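You operate a simulated robot arm through the tools that you are given. There is no shell and no other tool. Be economical: measure what you need, move in short steps, check, and stop when the job is done.

Carry out the task below with a simulated robot arm. There is one attempt and no reset: what you move stays moved.

TASK
Put the white clothes peg from the table top on top of the torch and the blue clothes peg on top of the purple can.
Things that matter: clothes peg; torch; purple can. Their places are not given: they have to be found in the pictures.

It is judged by the outcome, as a careful person would: the job done as asked, and still so three seconds after it is handed in. It fails if anything else is knocked over, pushed out of place, dropped, spilled or broken.

THE ROBOT
A 7-joint arm with a two-finger parallel gripper, fixed in place. Base frame: the origin is at the foot of the arm, x ahead of it, y to its left, z up; the work surface is at about z = 0. Lengths are in mm, angles in rad, forces in N, time in s.
With the tool pointing down near the work surface it reaches from about 220 to 580 mm from the base axis. Its first joint turns from -1.152 to 1.152 rad. Payload 2.5 kg.
Tool frame: the origin (TCP) lies between the finger pads and is the grasp point; the fingertips stand 23 mm ahead of it; z points along the fingers, y is the line along which they close. The gripper opens to 94 mm. The fingers are 38 mm wide and 10 mm thick; the gripper's body (54 by 96 mm) begins 39 mm behind the TCP.
Orientation is that of the tool frame in the base frame, as a unit quaternion [x, y, z, w]. With the fingers straight down and closing along the base's y, the tool's x points along the base's -x, its y along +y and its z along -z.

THE INTERFACE
- The arm moves only by the tool move_arm. Its argument "deltas" is a list of rows, each an object (a shift or turn left out is 0, a gripper value left out holds the last) with "xyz": the shift along the tool's x, y, z in mm, a list of three; "spin": the turn about the tool's z in rad. In form: [{"xyz": [dx, dy, dz], "spin": spin}, ...]. A call has 1 to 20 rows; each row shifts and turns the commanded pose from where the row before left it, along the tool's axes as they then stand. "gripper" is the closure in counts, from 0 (fully open) to 255 (shut), set as the call begins (left out, the last holds). A row lasts 0.2 s, in which the tool goes at most 50 mm and 0.15 rad; a call with a longer step from one row to the next is refused whole, and so is a gripper value outside its range. A pose out of reach is approached as far as the arm can. The call stops where the force on the tool passes 40 N (or 10 N more than at its start, if that is more) or the arm is blocked; 0.2 s more then pass. The fingers move at their own pace (about 108 mm/s each) and stop on an object; they squeeze with about 43 N. The grip force told is the motor's: it shows also when the fingers shut on nothing. Time passes only in rows, and 0.2 s behind the last, so rows that do not move let the fingers close. It gives the time, the measured TCP pose, the force on the tool (base axes), the opening and the grip force at its end, in the units of the frame above (readings bear some noise), and new pictures: "show" is both (left out), scene, wrist or none.
- Cameras (640 x 400 px; columns grow to the right, rows downward): "scene" is fixed at [132.7, -415.6, 549.7]; the picture's right is [0.72, -0.70, 0.00], its down [-0.36, -0.37, -0.85] and it looks along [0.60, 0.61, -0.52] (base axes); focal length 224 px, centre (320, 200). "wrist" rides on the gripper at [-39, 0, -44] in the tool frame; the picture's right is [0.00, -1.00, 0.00], its down [0.97, 0.00, -0.24] and it looks along [0.24, 0.00, 0.97] (tool axes); focal length 218 px, centre (320, 200).
- probe_pixels(camera, pixels): for up to 12 pixels [column, row] of the newest picture of that camera ("zoom" is the newest enlarged one), the place [x, y, z] in the base frame of the surface seen there, good to about 2 mm. No time passes.
- zoom(camera, box): a new picture of the part [left, top, right, bottom] of that camera's present view, enlarged. No time passes.
- close_job(): hands the job in; it is judged then, once.

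Work in short steps. Measure before you move; look again where a grasp or a placing could have gone wrong, and mend it. You have 60 turns and 100 pictures in all, the two below and enlarged ones among them. Open the gripper and draw the arm clear of the work before you hand the job in, unless the task says otherwise; then end with one line.

The tools are called after ">>>" by a JSON object that holds its "method" and its "body". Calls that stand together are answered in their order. move_arm: Moves the arm, as the interface text tells. Its arguments: {"type":"object","properties":{"deltas":{"type":"array"},"gripper":{"type":"number"},"show":{"type":"string","enum":["both","scene","wrist","none"]}},"required":["deltas"]} The other tools are called the same way: probe_pixels (camera, pixels) gives the place of the surface under pixels of a picture; zoom (camera, box) takes an enlarged picture of a part of a camera's view; close_job () hands the job in.

At the start:

```text
clock: 0.0
position: [342.9, -238.0, 432.5]
ee_rot: [0.0, 1.0, 0.001, 0.0]
contact_force: [-0.1, -0.5, 0.4]
opening: 93.9
grip_force: 0.0
```

scene: 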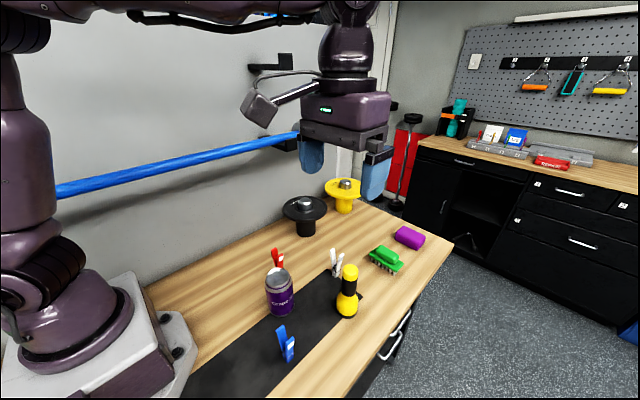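
wrist: 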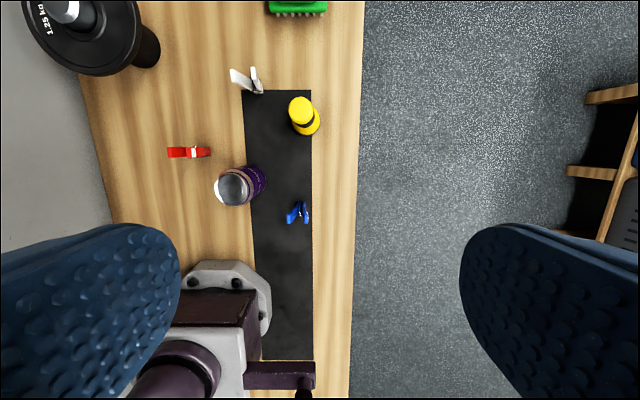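

The white peg is near scene (336,265), the torch at (348,290), the can at (280,292) and the blue peg at (285,343). I'll enlarge both views before measuring.

>>> {"method": "zoom", "body": {"camera": "scene", "box": [240, 230, 400, 380]}}

>>> {"method": "zoom", "body": {"camera": "wrist", "box": [150, 50, 350, 240]}}

```text
2.67 times, centred on (320, 305) of scene
```

zoom: 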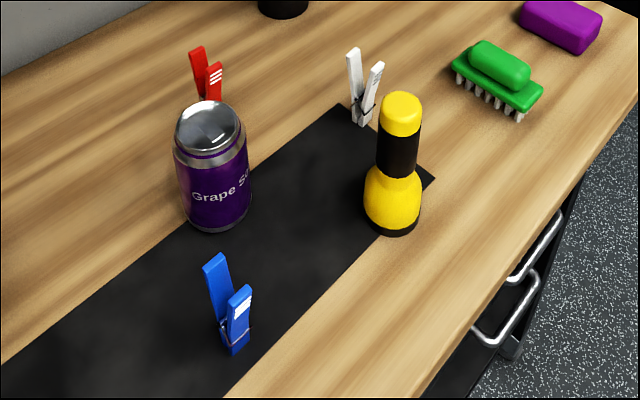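

```text
2.11 times, centred on (250, 145) of wrist
```

zoom: 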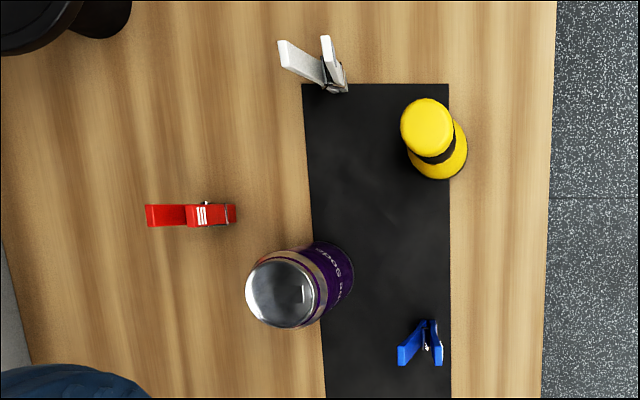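

Pegs stand upright with the handles open at the top. I'll probe both pegs, the torch top and the can top.

>>> {"method": "probe_pixels", "body": {"camera": "zoom", "pixels": [[285, 45], [325, 40], [332, 80], [428, 120], [410, 125], [445, 125], [428, 105], [280, 295], [402, 357], [439, 358], [428, 345], [434, 323]]}}

>>> {"method": "probe_pixels", "body": {"camera": "scene", "pixels": [[329, 251], [334, 257], [330, 275], [277, 276], [280, 315], [350, 270], [348, 310], [321, 300], [295, 300], [279, 330], [290, 345], [299, 360]]}}

```text
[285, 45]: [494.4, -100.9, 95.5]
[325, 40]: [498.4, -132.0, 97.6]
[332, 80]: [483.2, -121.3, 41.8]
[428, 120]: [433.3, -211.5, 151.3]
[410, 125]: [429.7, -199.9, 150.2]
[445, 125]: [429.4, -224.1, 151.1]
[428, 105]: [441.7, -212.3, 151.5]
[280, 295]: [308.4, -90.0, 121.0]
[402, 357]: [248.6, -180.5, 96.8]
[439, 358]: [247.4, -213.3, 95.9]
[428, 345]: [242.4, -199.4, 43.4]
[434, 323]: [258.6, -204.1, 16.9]
```

```text
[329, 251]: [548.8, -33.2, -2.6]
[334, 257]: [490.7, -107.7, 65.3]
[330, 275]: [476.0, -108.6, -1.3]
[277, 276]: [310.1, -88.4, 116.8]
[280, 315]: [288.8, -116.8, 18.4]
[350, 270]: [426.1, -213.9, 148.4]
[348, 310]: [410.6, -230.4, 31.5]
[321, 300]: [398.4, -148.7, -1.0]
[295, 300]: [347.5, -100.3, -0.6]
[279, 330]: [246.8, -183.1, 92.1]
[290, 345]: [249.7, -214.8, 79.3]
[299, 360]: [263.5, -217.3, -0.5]
```

The pegs are about 96 mm tall. I'll move lower over the can and blue peg to see the lid and the peg's orientation.

>>> {"method": "move_arm", "body": {"deltas": [{"xyz": [19, 20, 32]}, {"xyz": [19, 20, 32]}, {"xyz": [19, 20, 32]}, {"xyz": [18, 19, 33]}, {"xyz": [18, 19, 33]}, {}], "gripper": 0}}

```text
clock: 1.4
position: [248.9, -140.0, 271.6]
ee_rot: [0.0, 1.0, 0.001, 0.0]
contact_force: [-0.2, 0.4, -0.6]
opening: 94.3
grip_force: 0.0
```

scene: 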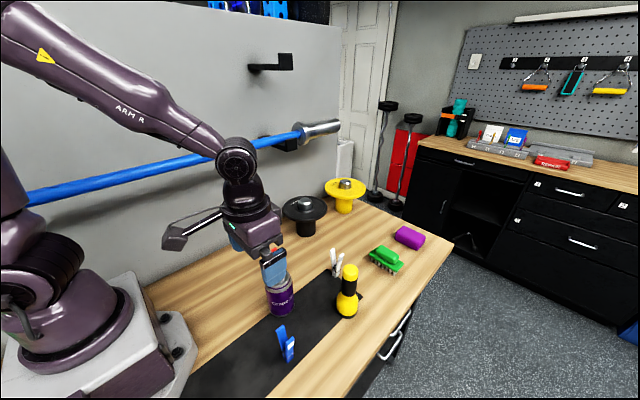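
wrist: 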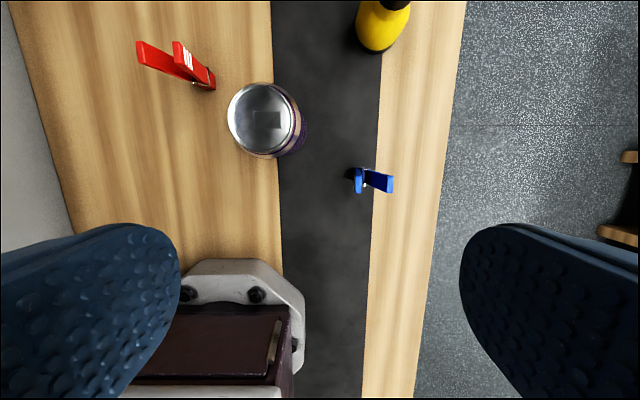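

>>> {"method": "zoom", "body": {"camera": "wrist", "box": [220, 70, 420, 210]}}

>>> {"method": "probe_pixels", "body": {"camera": "wrist", "pixels": [[262, 118], [240, 118], [285, 118], [232, 118], [294, 118], [262, 95], [262, 145], [262, 88], [359, 172], [359, 190], [390, 178], [390, 190]]}}

```text
2.86 times, centred on (320, 140) of wrist
```

zoom: 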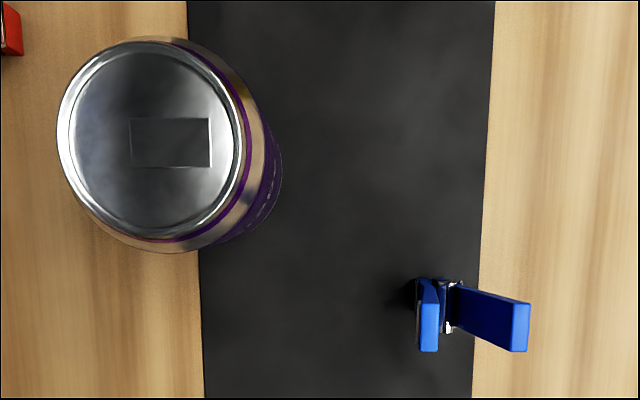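

```text
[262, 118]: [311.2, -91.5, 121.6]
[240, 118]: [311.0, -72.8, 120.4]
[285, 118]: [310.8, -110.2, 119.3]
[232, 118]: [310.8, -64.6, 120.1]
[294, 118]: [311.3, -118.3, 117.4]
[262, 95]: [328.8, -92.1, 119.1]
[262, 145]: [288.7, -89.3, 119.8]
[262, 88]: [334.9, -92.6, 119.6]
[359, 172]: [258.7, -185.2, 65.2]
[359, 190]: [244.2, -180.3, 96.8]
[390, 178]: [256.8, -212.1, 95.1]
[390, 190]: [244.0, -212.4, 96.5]
```

The lid is nearly flat at z≈120, centred near (311,-91). The blue peg spans x 243–257 and y -178 to -215, so I'll grip it across its x width. Next I move over it and turn the tool a quarter.

>>> {"method": "move_arm", "body": {"deltas": [{"xyz": [0, -28, 30]}, {"xyz": [-1, -28.5, 30]}, {"spin": 0.1428}, {"spin": 0.1428}, {"spin": 0.1428}, {"spin": 0.1428}, {"spin": 0.1428}, {"spin": 0.1428}, {"spin": 0.1428}, {"spin": 0.1428}, {"spin": 0.1428}, {"spin": 0.1428}, {"spin": 0.1428}, {}]}}

```text
clock: 4.4
position: [250.3, -195.5, 210.5]
ee_rot: [0.708, 0.706, 0.0, 0.0]
contact_force: [0.1, 0.5, -0.2]
opening: 94.1
grip_force: 0.1
```

scene: 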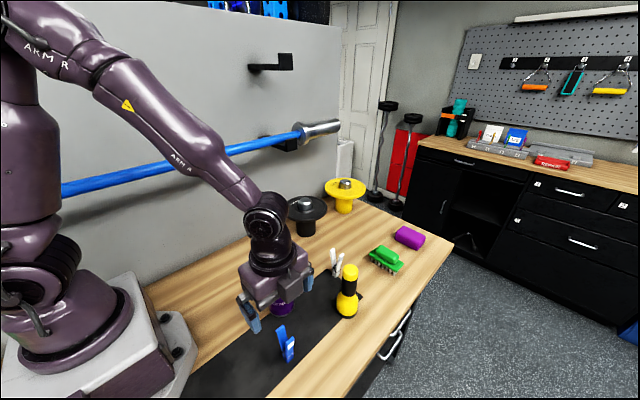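
wrist: 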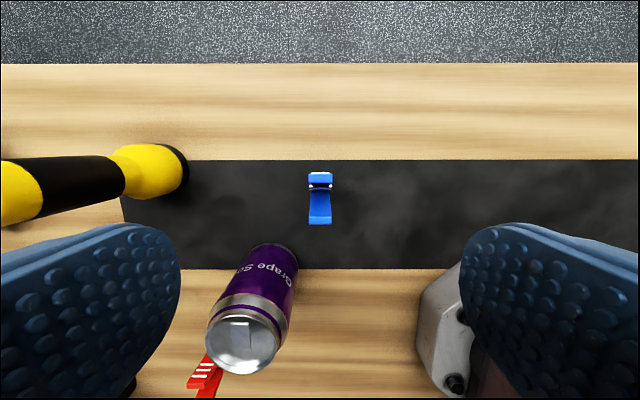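

The peg is centred between the fingers at column 320. I'll lower to z≈66 and close.

>>> {"method": "move_arm", "body": {"deltas": [{"xyz": [0, 0, 36]}, {"xyz": [0, 0, 36]}, {"xyz": [0, 0, 36]}, {"xyz": [0, 0, 36]}, {}]}}

```text
clock: 5.6
position: [251.1, -196.3, 66.0]
ee_rot: [0.708, 0.706, 0.0, 0.0]
contact_force: [0.9, -0.6, 0.4]
opening: 93.8
grip_force: 0.1
```

scene: 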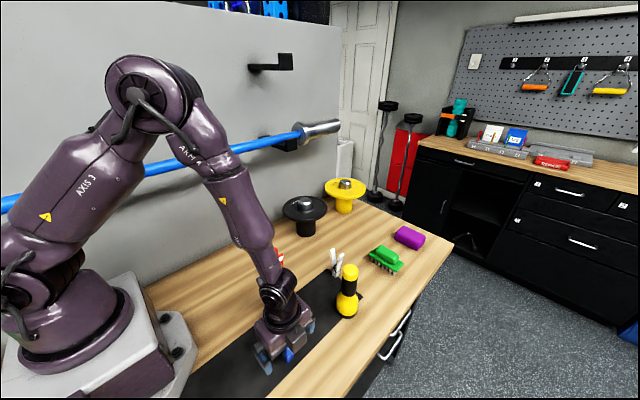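
wrist: 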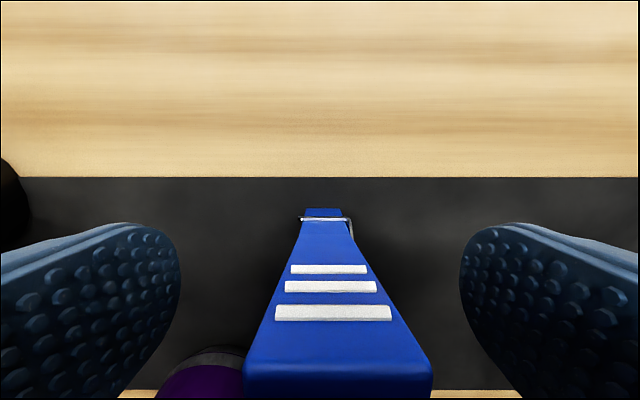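

The peg stands between the pads; closing on it.

>>> {"method": "move_arm", "body": {"deltas": [{}, {}, {}, {}], "gripper": 255, "show": "wrist"}}

```text
clock: 6.6
position: [251.5, -195.2, 66.0]
ee_rot: [0.707, 0.707, 0.0, 0.001]
contact_force: [-6.8, -1.8, 26.8]
opening: 17.1
grip_force: 43.0
```

wrist: 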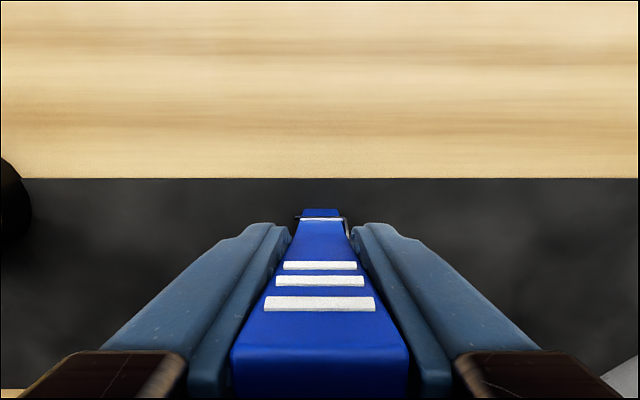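

Gripped at 17 mm opening. Lifting straight up.

>>> {"method": "move_arm", "body": {"deltas": [{"xyz": [0, 0, -20]}, {"xyz": [0, 0, -40]}, {"xyz": [0, 0, -40]}, {"xyz": [0, 0, -40]}, {"xyz": [0, 0, -30]}, {}, {}]}}

```text
clock: 8.2
position: [248.7, -193.9, 236.3]
ee_rot: [0.707, 0.708, 0.0, 0.0]
contact_force: [1.0, 0.2, 0.0]
opening: 17.2
grip_force: 43.1
```

scene: 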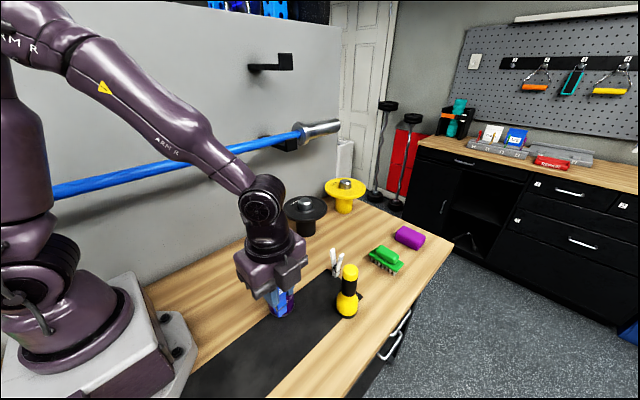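
wrist: 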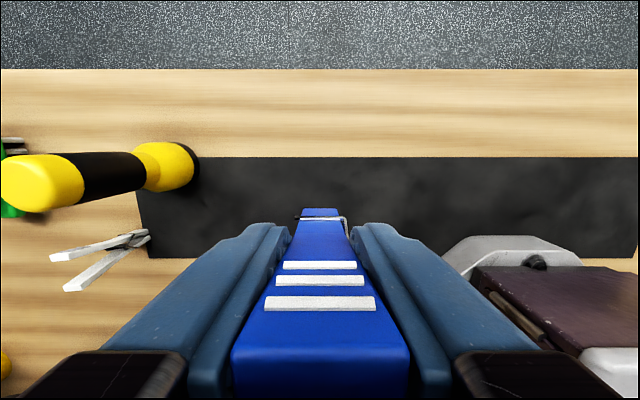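

Held steadily. I'll find the peg's bottom to line it up with the lid.

>>> {"method": "probe_pixels", "body": {"camera": "wrist", "pixels": [[320, 212], [320, 218], [320, 235], [320, 265], [320, 350]]}}

>>> {"method": "zoom", "body": {"camera": "scene", "box": [230, 240, 330, 340]}}

```text
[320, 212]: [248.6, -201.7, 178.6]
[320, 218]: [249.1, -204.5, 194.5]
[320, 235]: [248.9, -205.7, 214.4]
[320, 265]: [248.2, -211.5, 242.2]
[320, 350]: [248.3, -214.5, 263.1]
```

```text
4.00 times, centred on (280, 290) of scene
```

zoom: 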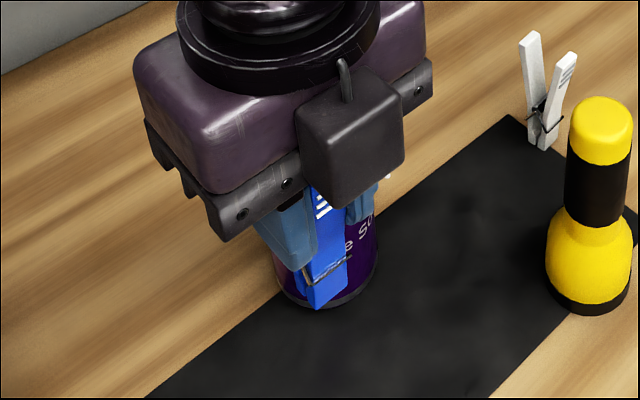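

The bottom of the peg sits about under the TCP. Moving over the lid centre (311,-91).

>>> {"method": "move_arm", "body": {"deltas": [{"xyz": [35, 21, 0]}, {"xyz": [35, 21, 0]}, {"xyz": [33, 20, 0]}, {}, {"xyz": [0, 0, 20]}, {"xyz": [0, 0, 18]}, {}, {}]}}

```text
clock: 10.0
position: [310.2, -91.3, 197.0]
ee_rot: [0.708, 0.707, 0.001, 0.001]
contact_force: [-0.4, 0.4, 0.3]
opening: 17.0
grip_force: 43.4
```

scene: 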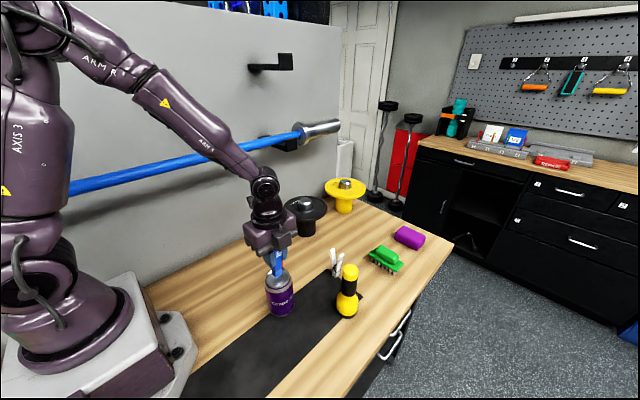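
wrist: 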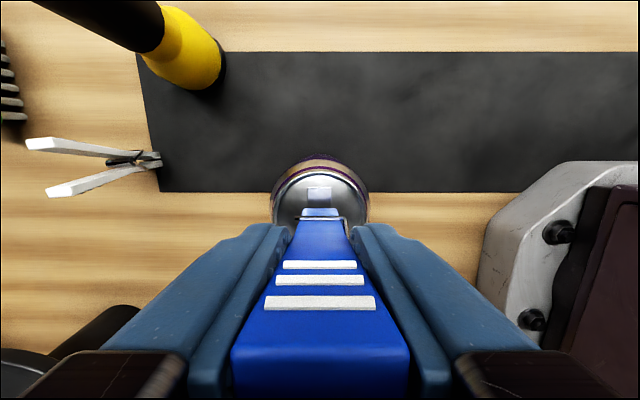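

Centred over the lid. Lowering in small steps to contact.

>>> {"method": "move_arm", "body": {"deltas": [{"xyz": [0, 0, 4]}, {"xyz": [0, 0, 3]}, {"xyz": [0, 0, 2]}, {}], "show": "none"}}

>>> {"method": "zoom", "body": {"camera": "scene", "box": [240, 230, 320, 330]}}

```text
clock: 11.0
position: [311.3, -92.7, 189.8]
ee_rot: [0.707, 0.707, -0.001, 0.001]
contact_force: [-0.1, -1.0, -0.6]
opening: 16.8
grip_force: 43.1
```

```text
4.00 times, centred on (280, 280) of scene
```

zoom: 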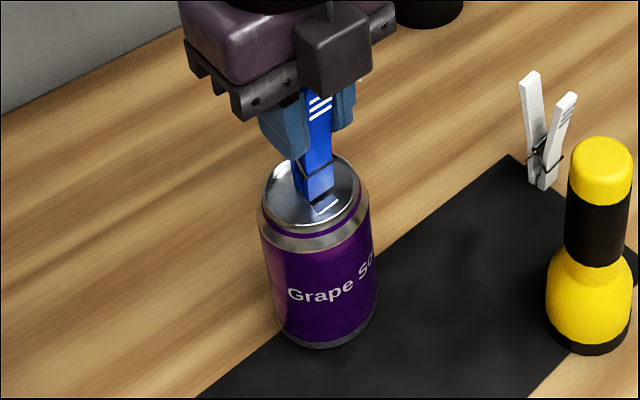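

The foot is a few mm over the lid centre, no contact yet. Continuing down slowly.

>>> {"method": "move_arm", "body": {"deltas": [{"xyz": [0, 0, 1.5]}, {}], "show": "none"}}

```text
clock: 11.6
position: [311.9, -93.5, 188.6]
ee_rot: [0.707, 0.707, 0.001, 0.002]
contact_force: [-0.6, 0.6, 17.1]
opening: 17.1
grip_force: 42.6
```

Contact, 17 N. I back off 0.5 mm and open the fingers slightly.

>>> {"method": "move_arm", "body": {"deltas": [{"xyz": [0, 0, -0.5]}], "show": "none"}}

>>> {"method": "move_arm", "body": {"deltas": [{}, {}, {}], "gripper": 170}}

>>> {"method": "zoom", "body": {"camera": "scene", "box": [240, 230, 320, 330]}}

```text
clock: 12.0
position: [312.2, -93.3, 188.3]
ee_rot: [0.707, 0.707, 0.0, 0.001]
contact_force: [-0.1, -0.3, 14.1]
opening: 16.8
grip_force: 42.4
```

```text
clock: 12.8
position: [312.2, -93.4, 188.3]
ee_rot: [0.708, 0.707, 0.0, 0.001]
contact_force: [0.3, -1.2, 0.7]
opening: 31.0
grip_force: 0.0
```

scene: 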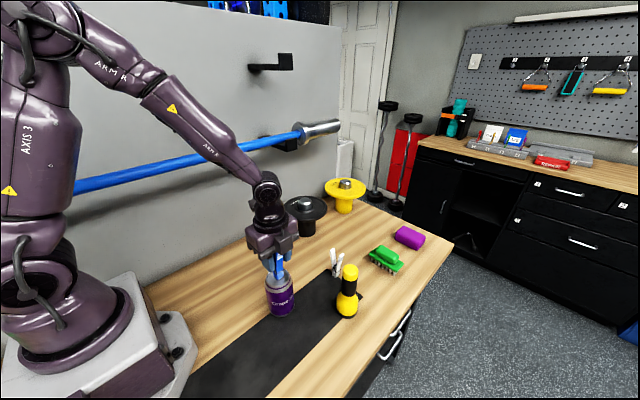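
wrist: 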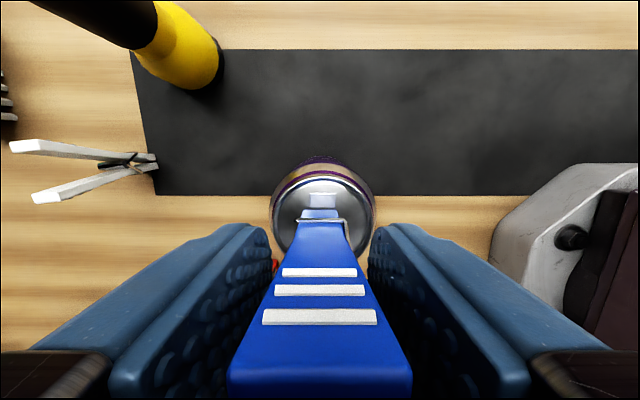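

```text
4.00 times, centred on (280, 280) of scene
```

zoom: 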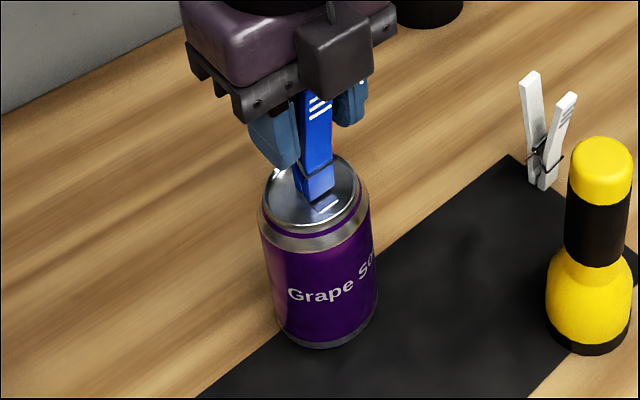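

The peg stands by itself. Opening further and rising straight up.

>>> {"method": "move_arm", "body": {"deltas": [{}, {}, {}, {"xyz": [0, 0, -15]}, {"xyz": [0, 0, -35]}, {"xyz": [0, 0, -45]}, {"xyz": [0, 0, -45]}, {}], "gripper": 60}}

>>> {"method": "zoom", "body": {"camera": "wrist", "box": [0, 0, 320, 200]}}

```text
clock: 14.6
position: [312.5, -96.4, 328.0]
ee_rot: [0.707, 0.707, 0.0, -0.001]
contact_force: [-0.1, 0.4, -0.6]
opening: 72.0
grip_force: 0.0
```

scene: 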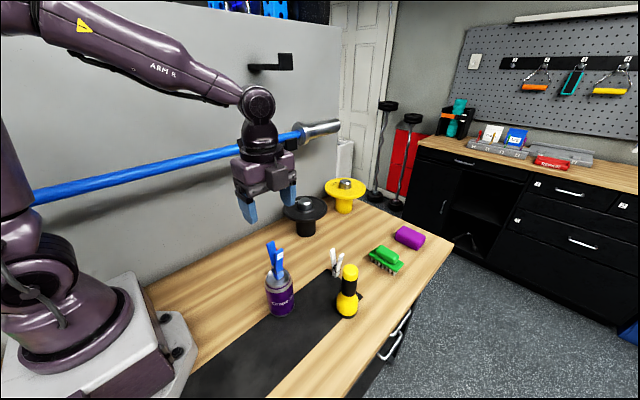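
wrist: 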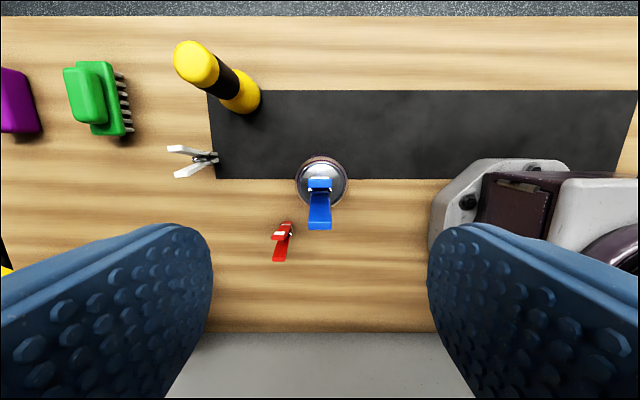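

```text
2.00 times, centred on (160, 100) of wrist
```

zoom: 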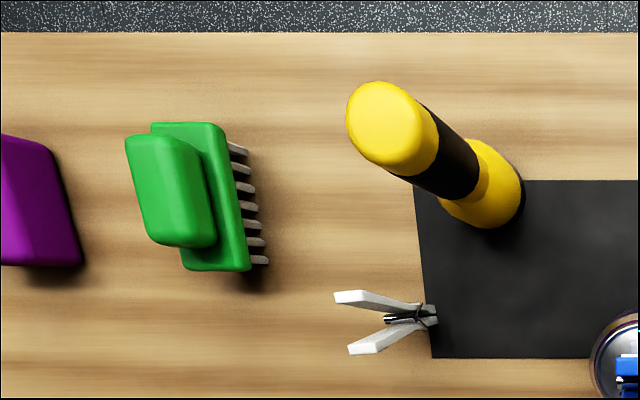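

The blue peg stands on the can. Going above the white peg, near (490,-117).

>>> {"method": "move_arm", "body": {"deltas": [{"xyz": [-5, 45, 0]}, {"xyz": [-5, 45, 0]}, {"xyz": [-5, 44, 0]}, {"xyz": [-5, 44, 0]}, {"xyz": [0, 0, 40]}, {"xyz": [0, 0, 40]}, {}], "gripper": 0}}

>>> {"method": "zoom", "body": {"camera": "wrist", "box": [240, 120, 400, 240]}}

```text
clock: 16.2
position: [490.1, -115.3, 249.5]
ee_rot: [0.707, 0.707, 0.0, -0.001]
contact_force: [0.2, -0.2, 0.5]
opening: 94.0
grip_force: 0.0
```

scene: 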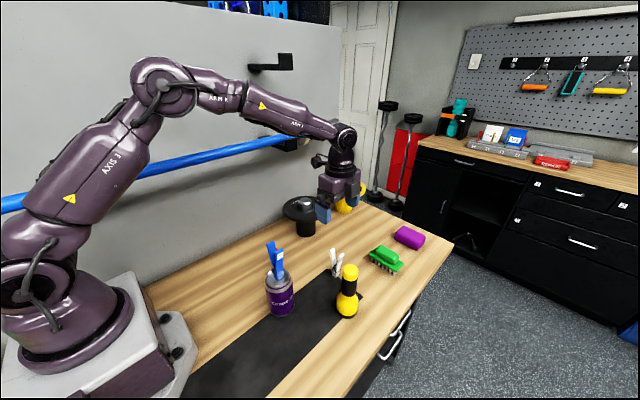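
wrist: 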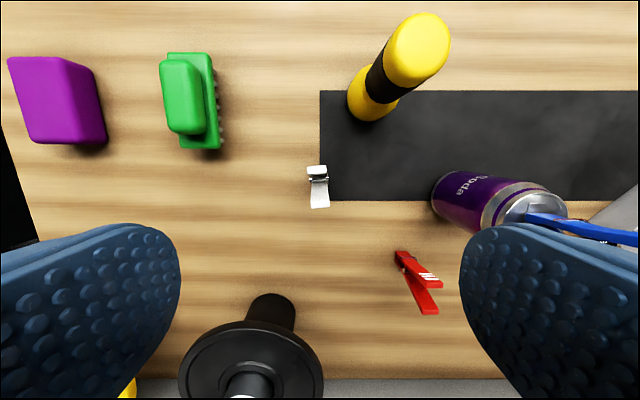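

```text
3.33 times, centred on (320, 180) of wrist
```

zoom: 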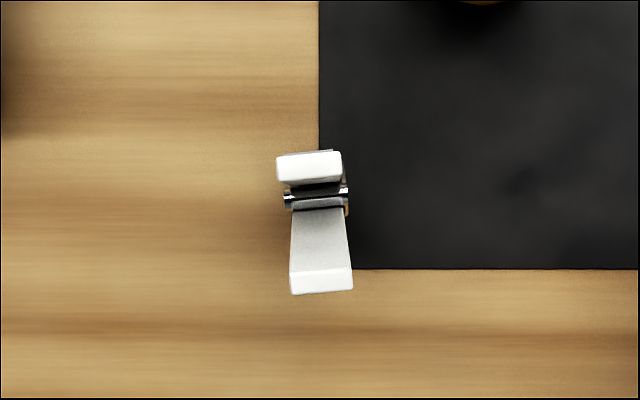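

The white peg is turned slightly; I'll measure its top corners and foot, plus the torch top.

>>> {"method": "probe_pixels", "body": {"camera": "zoom", "pixels": [[280, 170], [338, 166], [310, 180], [294, 285], [348, 282], [320, 275], [320, 215], [316, 202]]}}

>>> {"method": "probe_pixels", "body": {"camera": "wrist", "pixels": [[418, 50], [391, 50], [446, 50], [418, 18], [418, 80], [405, 30], [432, 30], [400, 65], [432, 68], [250, 360], [410, 265], [190, 320]]}}

```text
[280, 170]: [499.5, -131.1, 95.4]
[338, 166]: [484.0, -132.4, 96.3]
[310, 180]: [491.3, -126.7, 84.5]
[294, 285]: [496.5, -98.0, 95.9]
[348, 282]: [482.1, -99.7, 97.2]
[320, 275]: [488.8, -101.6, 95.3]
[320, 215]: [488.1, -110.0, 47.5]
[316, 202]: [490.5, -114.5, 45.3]
```

```text
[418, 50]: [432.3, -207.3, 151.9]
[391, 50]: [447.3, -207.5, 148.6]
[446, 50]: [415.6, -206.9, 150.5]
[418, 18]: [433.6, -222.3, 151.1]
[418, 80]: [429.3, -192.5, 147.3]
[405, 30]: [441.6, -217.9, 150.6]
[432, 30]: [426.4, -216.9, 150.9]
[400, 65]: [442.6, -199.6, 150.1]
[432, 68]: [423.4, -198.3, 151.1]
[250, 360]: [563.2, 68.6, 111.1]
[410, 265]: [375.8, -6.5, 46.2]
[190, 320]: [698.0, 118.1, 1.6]
```

Peg centre ≈(490.5,-115), turned about +0.09 rad; torch top ≈(431,-209,151). I match the turn and descend to z≈66.

>>> {"method": "move_arm", "body": {"deltas": [{"spin": -0.09}, {"xyz": [0, 0, 46]}, {"xyz": [0, 0, 46]}, {"xyz": [0, 0, 46]}, {"xyz": [0, 0, 45]}, {}]}}

```text
clock: 17.6
position: [490.3, -110.5, 65.2]
ee_rot: [0.675, 0.738, 0.0, 0.0]
contact_force: [0.7, -0.5, 0.3]
opening: 93.9
grip_force: 0.1
```

scene: 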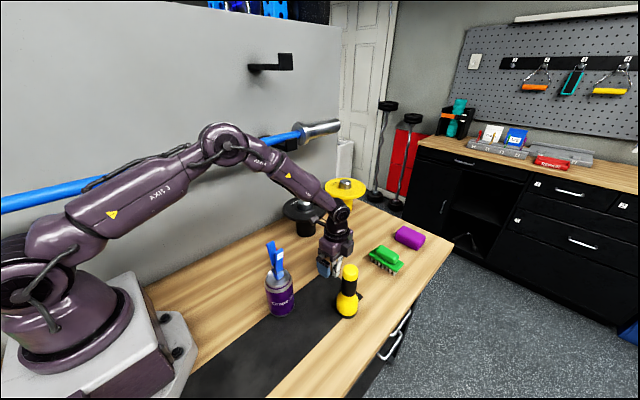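
wrist: 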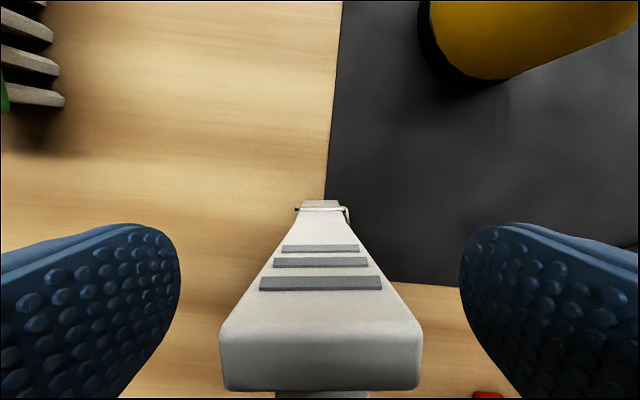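

The peg is aligned and centred, but y reads -110.5, so I shift -4 mm and close.

>>> {"method": "move_arm", "body": {"deltas": [{"xyz": [-4, 0, 0]}, {}], "show": "none"}}

>>> {"method": "move_arm", "body": {"deltas": [{}, {}, {}, {}], "gripper": 255, "show": "wrist"}}

```text
clock: 18.2
position: [490.6, -116.7, 65.3]
ee_rot: [0.674, 0.739, 0.0, 0.0]
contact_force: [-0.5, 0.1, -0.5]
opening: 94.0
grip_force: 0.0
```

```text
clock: 19.2
position: [491.8, -116.3, 66.3]
ee_rot: [0.675, 0.738, 0.001, 0.002]
contact_force: [0.1, -1.1, 15.4]
opening: 17.1
grip_force: 42.7
```

wrist: 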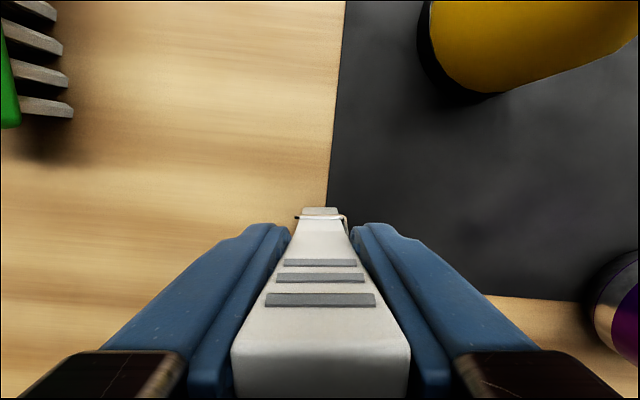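

Gripped at 17 mm. Lifting to z≈266, clear of the torch, and measuring the foot of the peg.

>>> {"method": "move_arm", "body": {"deltas": [{"xyz": [0, 0, -20]}, {"xyz": [0, 0, -45]}, {"xyz": [0, 0, -45]}, {"xyz": [0, 0, -45]}, {"xyz": [0, 0, -45]}, {}, {}]}}

>>> {"method": "probe_pixels", "body": {"camera": "wrist", "pixels": [[320, 209], [320, 212], [320, 218], [320, 235]]}}

>>> {"method": "zoom", "body": {"camera": "scene", "box": [260, 180, 400, 320]}}

```text
clock: 20.8
position: [490.1, -117.2, 265.9]
ee_rot: [0.675, 0.738, 0.0, 0.0]
contact_force: [0.0, -0.5, -0.7]
opening: 16.9
grip_force: 42.9
```

scene: 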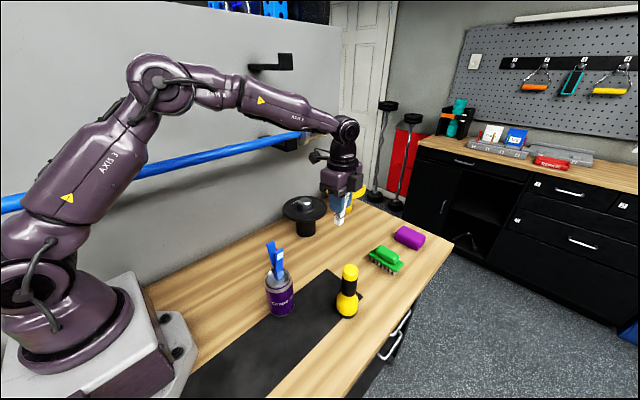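
wrist: 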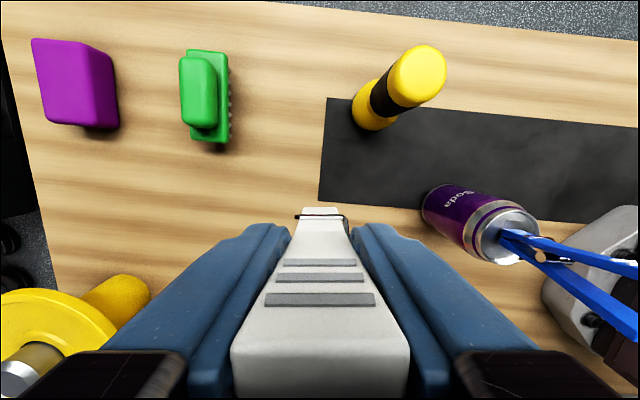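

```text
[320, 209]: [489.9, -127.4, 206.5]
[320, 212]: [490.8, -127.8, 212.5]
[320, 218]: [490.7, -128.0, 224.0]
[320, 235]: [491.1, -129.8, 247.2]
```

```text
2.86 times, centred on (330, 250) of scene
```

zoom: 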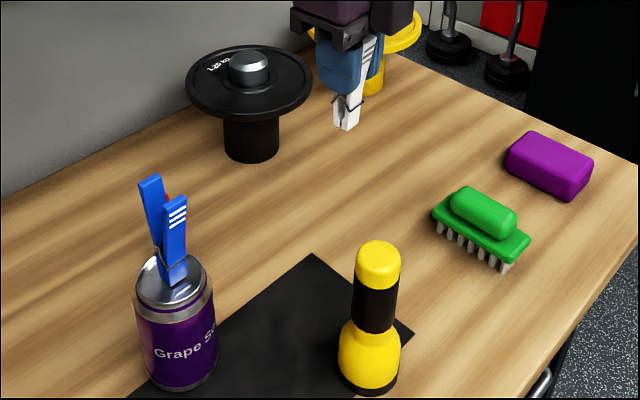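

I'll zoom in on the foot to get its exact centre relative to the TCP.

>>> {"method": "zoom", "body": {"camera": "scene", "box": [320, 190, 360, 230]}}

```text
10.00 times, centred on (340, 210) of scene
```

zoom: 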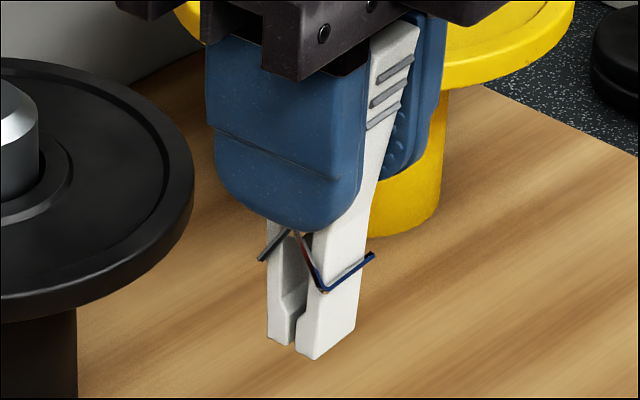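

>>> {"method": "probe_pixels", "body": {"camera": "zoom", "pixels": [[271, 330], [288, 335], [300, 345], [308, 350], [350, 325], [320, 350]]}}

```text
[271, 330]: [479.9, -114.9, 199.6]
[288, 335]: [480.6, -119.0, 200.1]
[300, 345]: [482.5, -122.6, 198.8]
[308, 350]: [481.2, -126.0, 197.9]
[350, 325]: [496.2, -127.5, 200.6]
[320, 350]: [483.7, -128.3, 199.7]
```

The foot centre lies about (-1.5,-4) mm from the TCP. I'll put the TCP at (432,-206) over the torch and lower to about 9 mm above it.

>>> {"method": "move_arm", "body": {"deltas": [{"xyz": [-28, -22, 0]}, {"xyz": [-28, -22, 0]}, {"xyz": [-27.4, -21.8, 0]}, {}, {"xyz": [0, 0, 20]}, {"xyz": [0, 0, 18]}, {}, {}]}}

>>> {"method": "zoom", "body": {"camera": "scene", "box": [310, 230, 390, 310]}}

```text
clock: 22.6
position: [432.5, -206.4, 226.4]
ee_rot: [0.674, 0.738, 0.0, 0.0]
contact_force: [-1.0, -0.1, -0.6]
opening: 16.9
grip_force: 43.2
```

scene: 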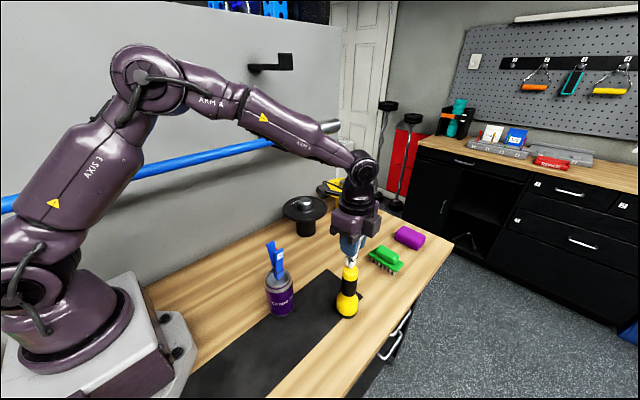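
wrist: 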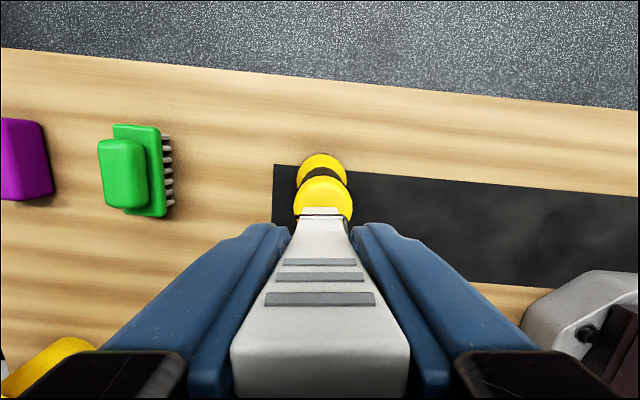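

```text
5.00 times, centred on (350, 270) of scene
```

zoom: 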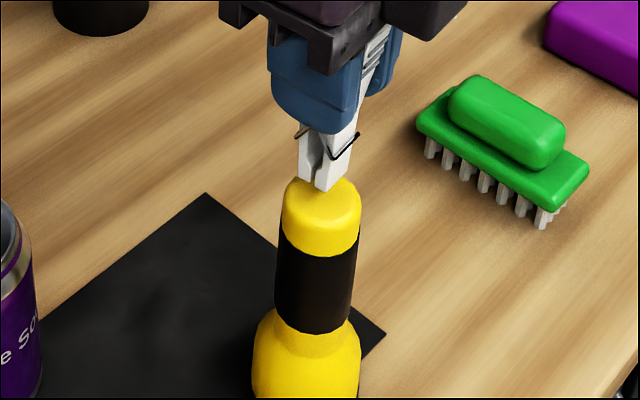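

The peg hovers about 9 mm above the torch. I'll check the torch's edges against it once more.

>>> {"method": "probe_pixels", "body": {"camera": "wrist", "pixels": [[323, 180], [323, 185], [323, 195], [299, 200], [303, 200], [344, 200], [350, 200]]}}

>>> {"method": "probe_pixels", "body": {"camera": "zoom", "pixels": [[302, 178], [322, 186], [345, 178], [290, 200], [355, 195], [320, 215], [320, 205]]}}

```text
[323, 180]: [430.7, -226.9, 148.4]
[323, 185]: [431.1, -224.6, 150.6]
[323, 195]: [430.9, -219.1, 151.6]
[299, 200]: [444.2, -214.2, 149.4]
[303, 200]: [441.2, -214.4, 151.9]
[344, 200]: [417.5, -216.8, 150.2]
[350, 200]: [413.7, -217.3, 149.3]
```

```text
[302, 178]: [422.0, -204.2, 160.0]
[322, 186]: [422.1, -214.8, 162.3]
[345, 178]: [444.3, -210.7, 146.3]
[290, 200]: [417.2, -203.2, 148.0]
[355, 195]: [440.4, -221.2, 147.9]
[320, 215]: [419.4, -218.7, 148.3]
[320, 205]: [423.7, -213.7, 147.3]
```

Foot centre ≈(430.5,-210.5) and torch centre ≈(430,-209.5) agree well. Lowering gently.

>>> {"method": "move_arm", "body": {"deltas": [{"xyz": [0, 0, 3]}, {"xyz": [0, 0, 2]}, {"xyz": [0, 0, 1.5]}, {}], "show": "none"}}

>>> {"method": "move_arm", "body": {"deltas": [{"xyz": [0, 0, 1]}, {}], "show": "none"}}

```text
clock: 23.6
position: [432.9, -206.4, 221.3]
ee_rot: [0.675, 0.738, 0.0, 0.0]
contact_force: [-0.1, 0.3, -0.1]
opening: 17.1
grip_force: 43.4
```

```text
clock: 24.2
position: [431.5, -205.1, 219.8]
ee_rot: [0.675, 0.738, -0.001, 0.0]
contact_force: [0.5, 0.2, 0.0]
opening: 16.8
grip_force: 42.8
```

>>> {"method": "move_arm", "body": {"deltas": [{"xyz": [0, 0, 1]}, {}], "show": "none"}}

```text
clock: 24.8
position: [430.7, -206.2, 219.6]
ee_rot: [0.674, 0.738, 0.0, 0.001]
contact_force: [0.4, -0.7, 0.2]
opening: 17.2
grip_force: 43.3
```

No contact yet; another millimetre.

>>> {"method": "move_arm", "body": {"deltas": [{"xyz": [0, 0, 1]}, {}], "show": "none"}}

```text
clock: 25.4
position: [431.7, -206.0, 218.4]
ee_rot: [0.675, 0.738, 0.0, 0.0]
contact_force: [-0.7, 0.7, -0.8]
opening: 17.2
grip_force: 42.9
```

>>> {"method": "move_arm", "body": {"deltas": [{"xyz": [0, 0, 1]}, {}], "show": "none"}}

```text
clock: 26.0
position: [431.6, -205.3, 217.1]
ee_rot: [0.674, 0.739, 0.001, 0.0]
contact_force: [-0.5, 0.0, 1.6]
opening: 17.0
grip_force: 42.8
```

Contact should be imminent; 0.6 mm more.

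>>> {"method": "move_arm", "body": {"deltas": [{"xyz": [0, 0, 0.6]}, {}], "show": "none"}}

>>> {"method": "zoom", "body": {"camera": "scene", "box": [320, 230, 380, 300]}}

```text
clock: 26.6
position: [433.5, -206.7, 217.1]
ee_rot: [0.674, 0.738, 0.0, 0.0]
contact_force: [-1.8, -0.6, 8.5]
opening: 17.0
grip_force: 43.0
```

```text
5.71 times, centred on (350, 265) of scene
```

zoom: 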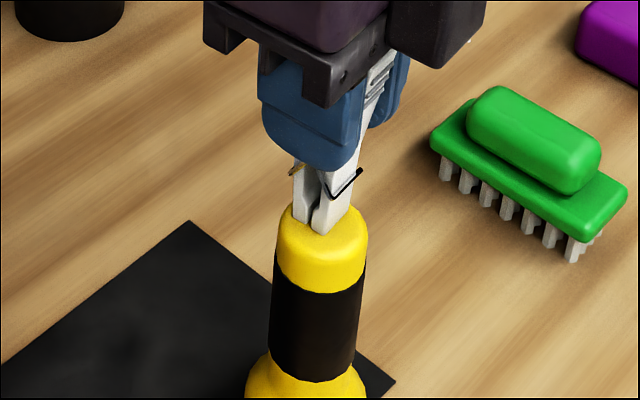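

Seated at 8.5 N in the middle of the torch. Opening slightly.

>>> {"method": "move_arm", "body": {"deltas": [{}, {}, {}], "gripper": 170, "show": "wrist"}}

>>> {"method": "zoom", "body": {"camera": "scene", "box": [320, 230, 380, 300]}}

```text
clock: 27.4
position: [433.3, -206.0, 216.0]
ee_rot: [0.674, 0.739, 0.0, 0.0]
contact_force: [-0.8, 1.0, -0.2]
opening: 31.3
grip_force: 0.1
```

wrist: 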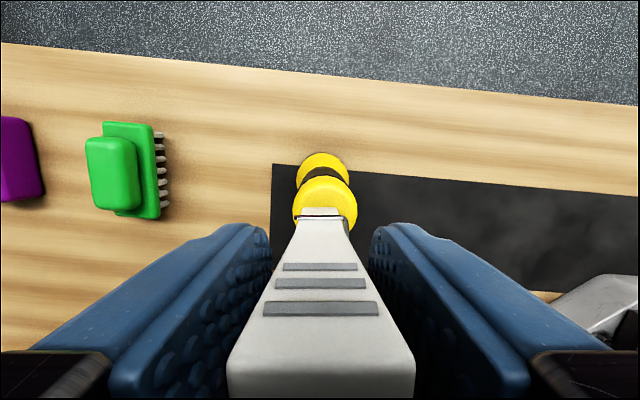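

```text
5.71 times, centred on (350, 265) of scene
```

zoom: 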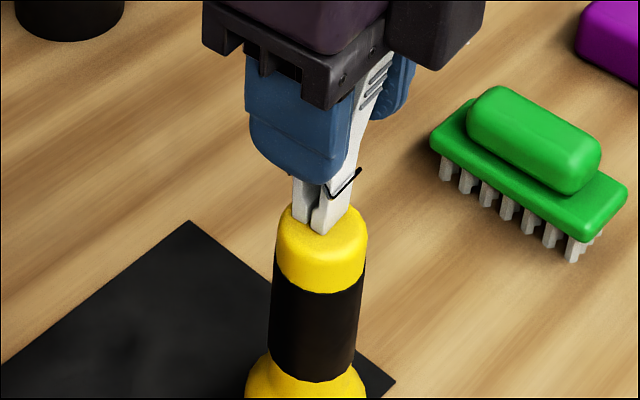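

It stands free. Opening wider and rising straight up, then away.

>>> {"method": "move_arm", "body": {"deltas": [{}, {}, {}, {"xyz": [0, 0, -15]}, {"xyz": [0, 0, -35]}, {"xyz": [0, 0, -45]}, {"xyz": [0, 0, -45]}, {"xyz": [0, 0, -20]}, {}, {}], "gripper": 0}}

>>> {"method": "zoom", "body": {"camera": "scene", "box": [240, 220, 400, 330]}}

```text
clock: 29.6
position: [431.0, -204.9, 376.1]
ee_rot: [0.674, 0.739, 0.0, 0.0]
contact_force: [-0.5, 0.1, -0.6]
opening: 94.1
grip_force: 0.2
```

scene: 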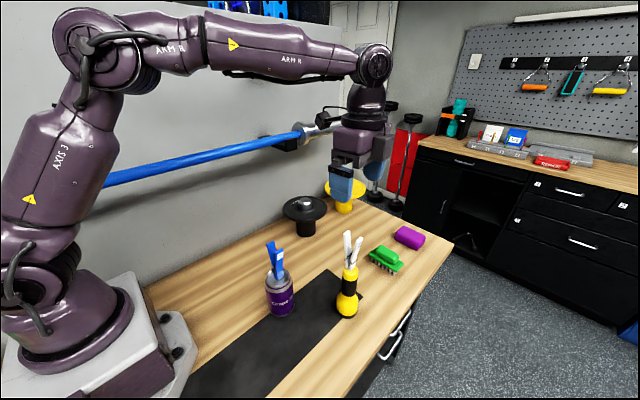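
wrist: 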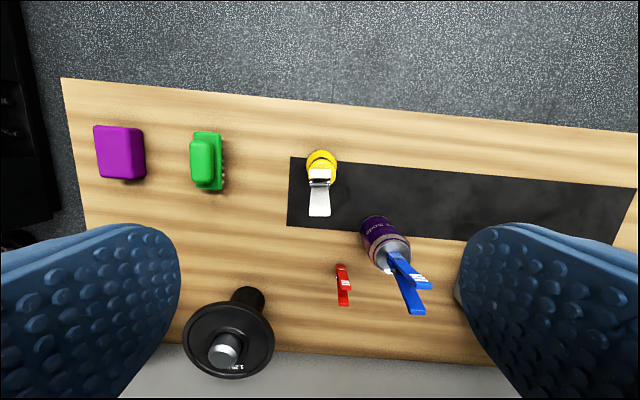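

```text
3.64 times, centred on (320, 275) of scene
```

zoom: 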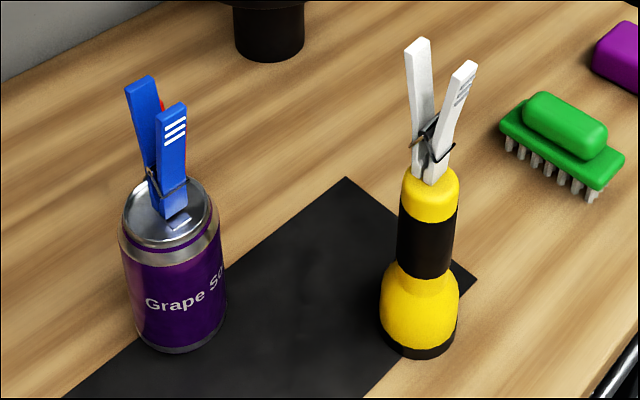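

Both pegs stand steadily where asked, nothing else has moved, and the arm is clear with the gripper open. Handing in.

>>> {"method": "close_job", "body": {}}

```text
The job is handed in.
```

The white peg is standing on top of the torch and the blue peg on top of the purple can; nothing else was moved, and I handed the job in with the gripper open and the arm clear.
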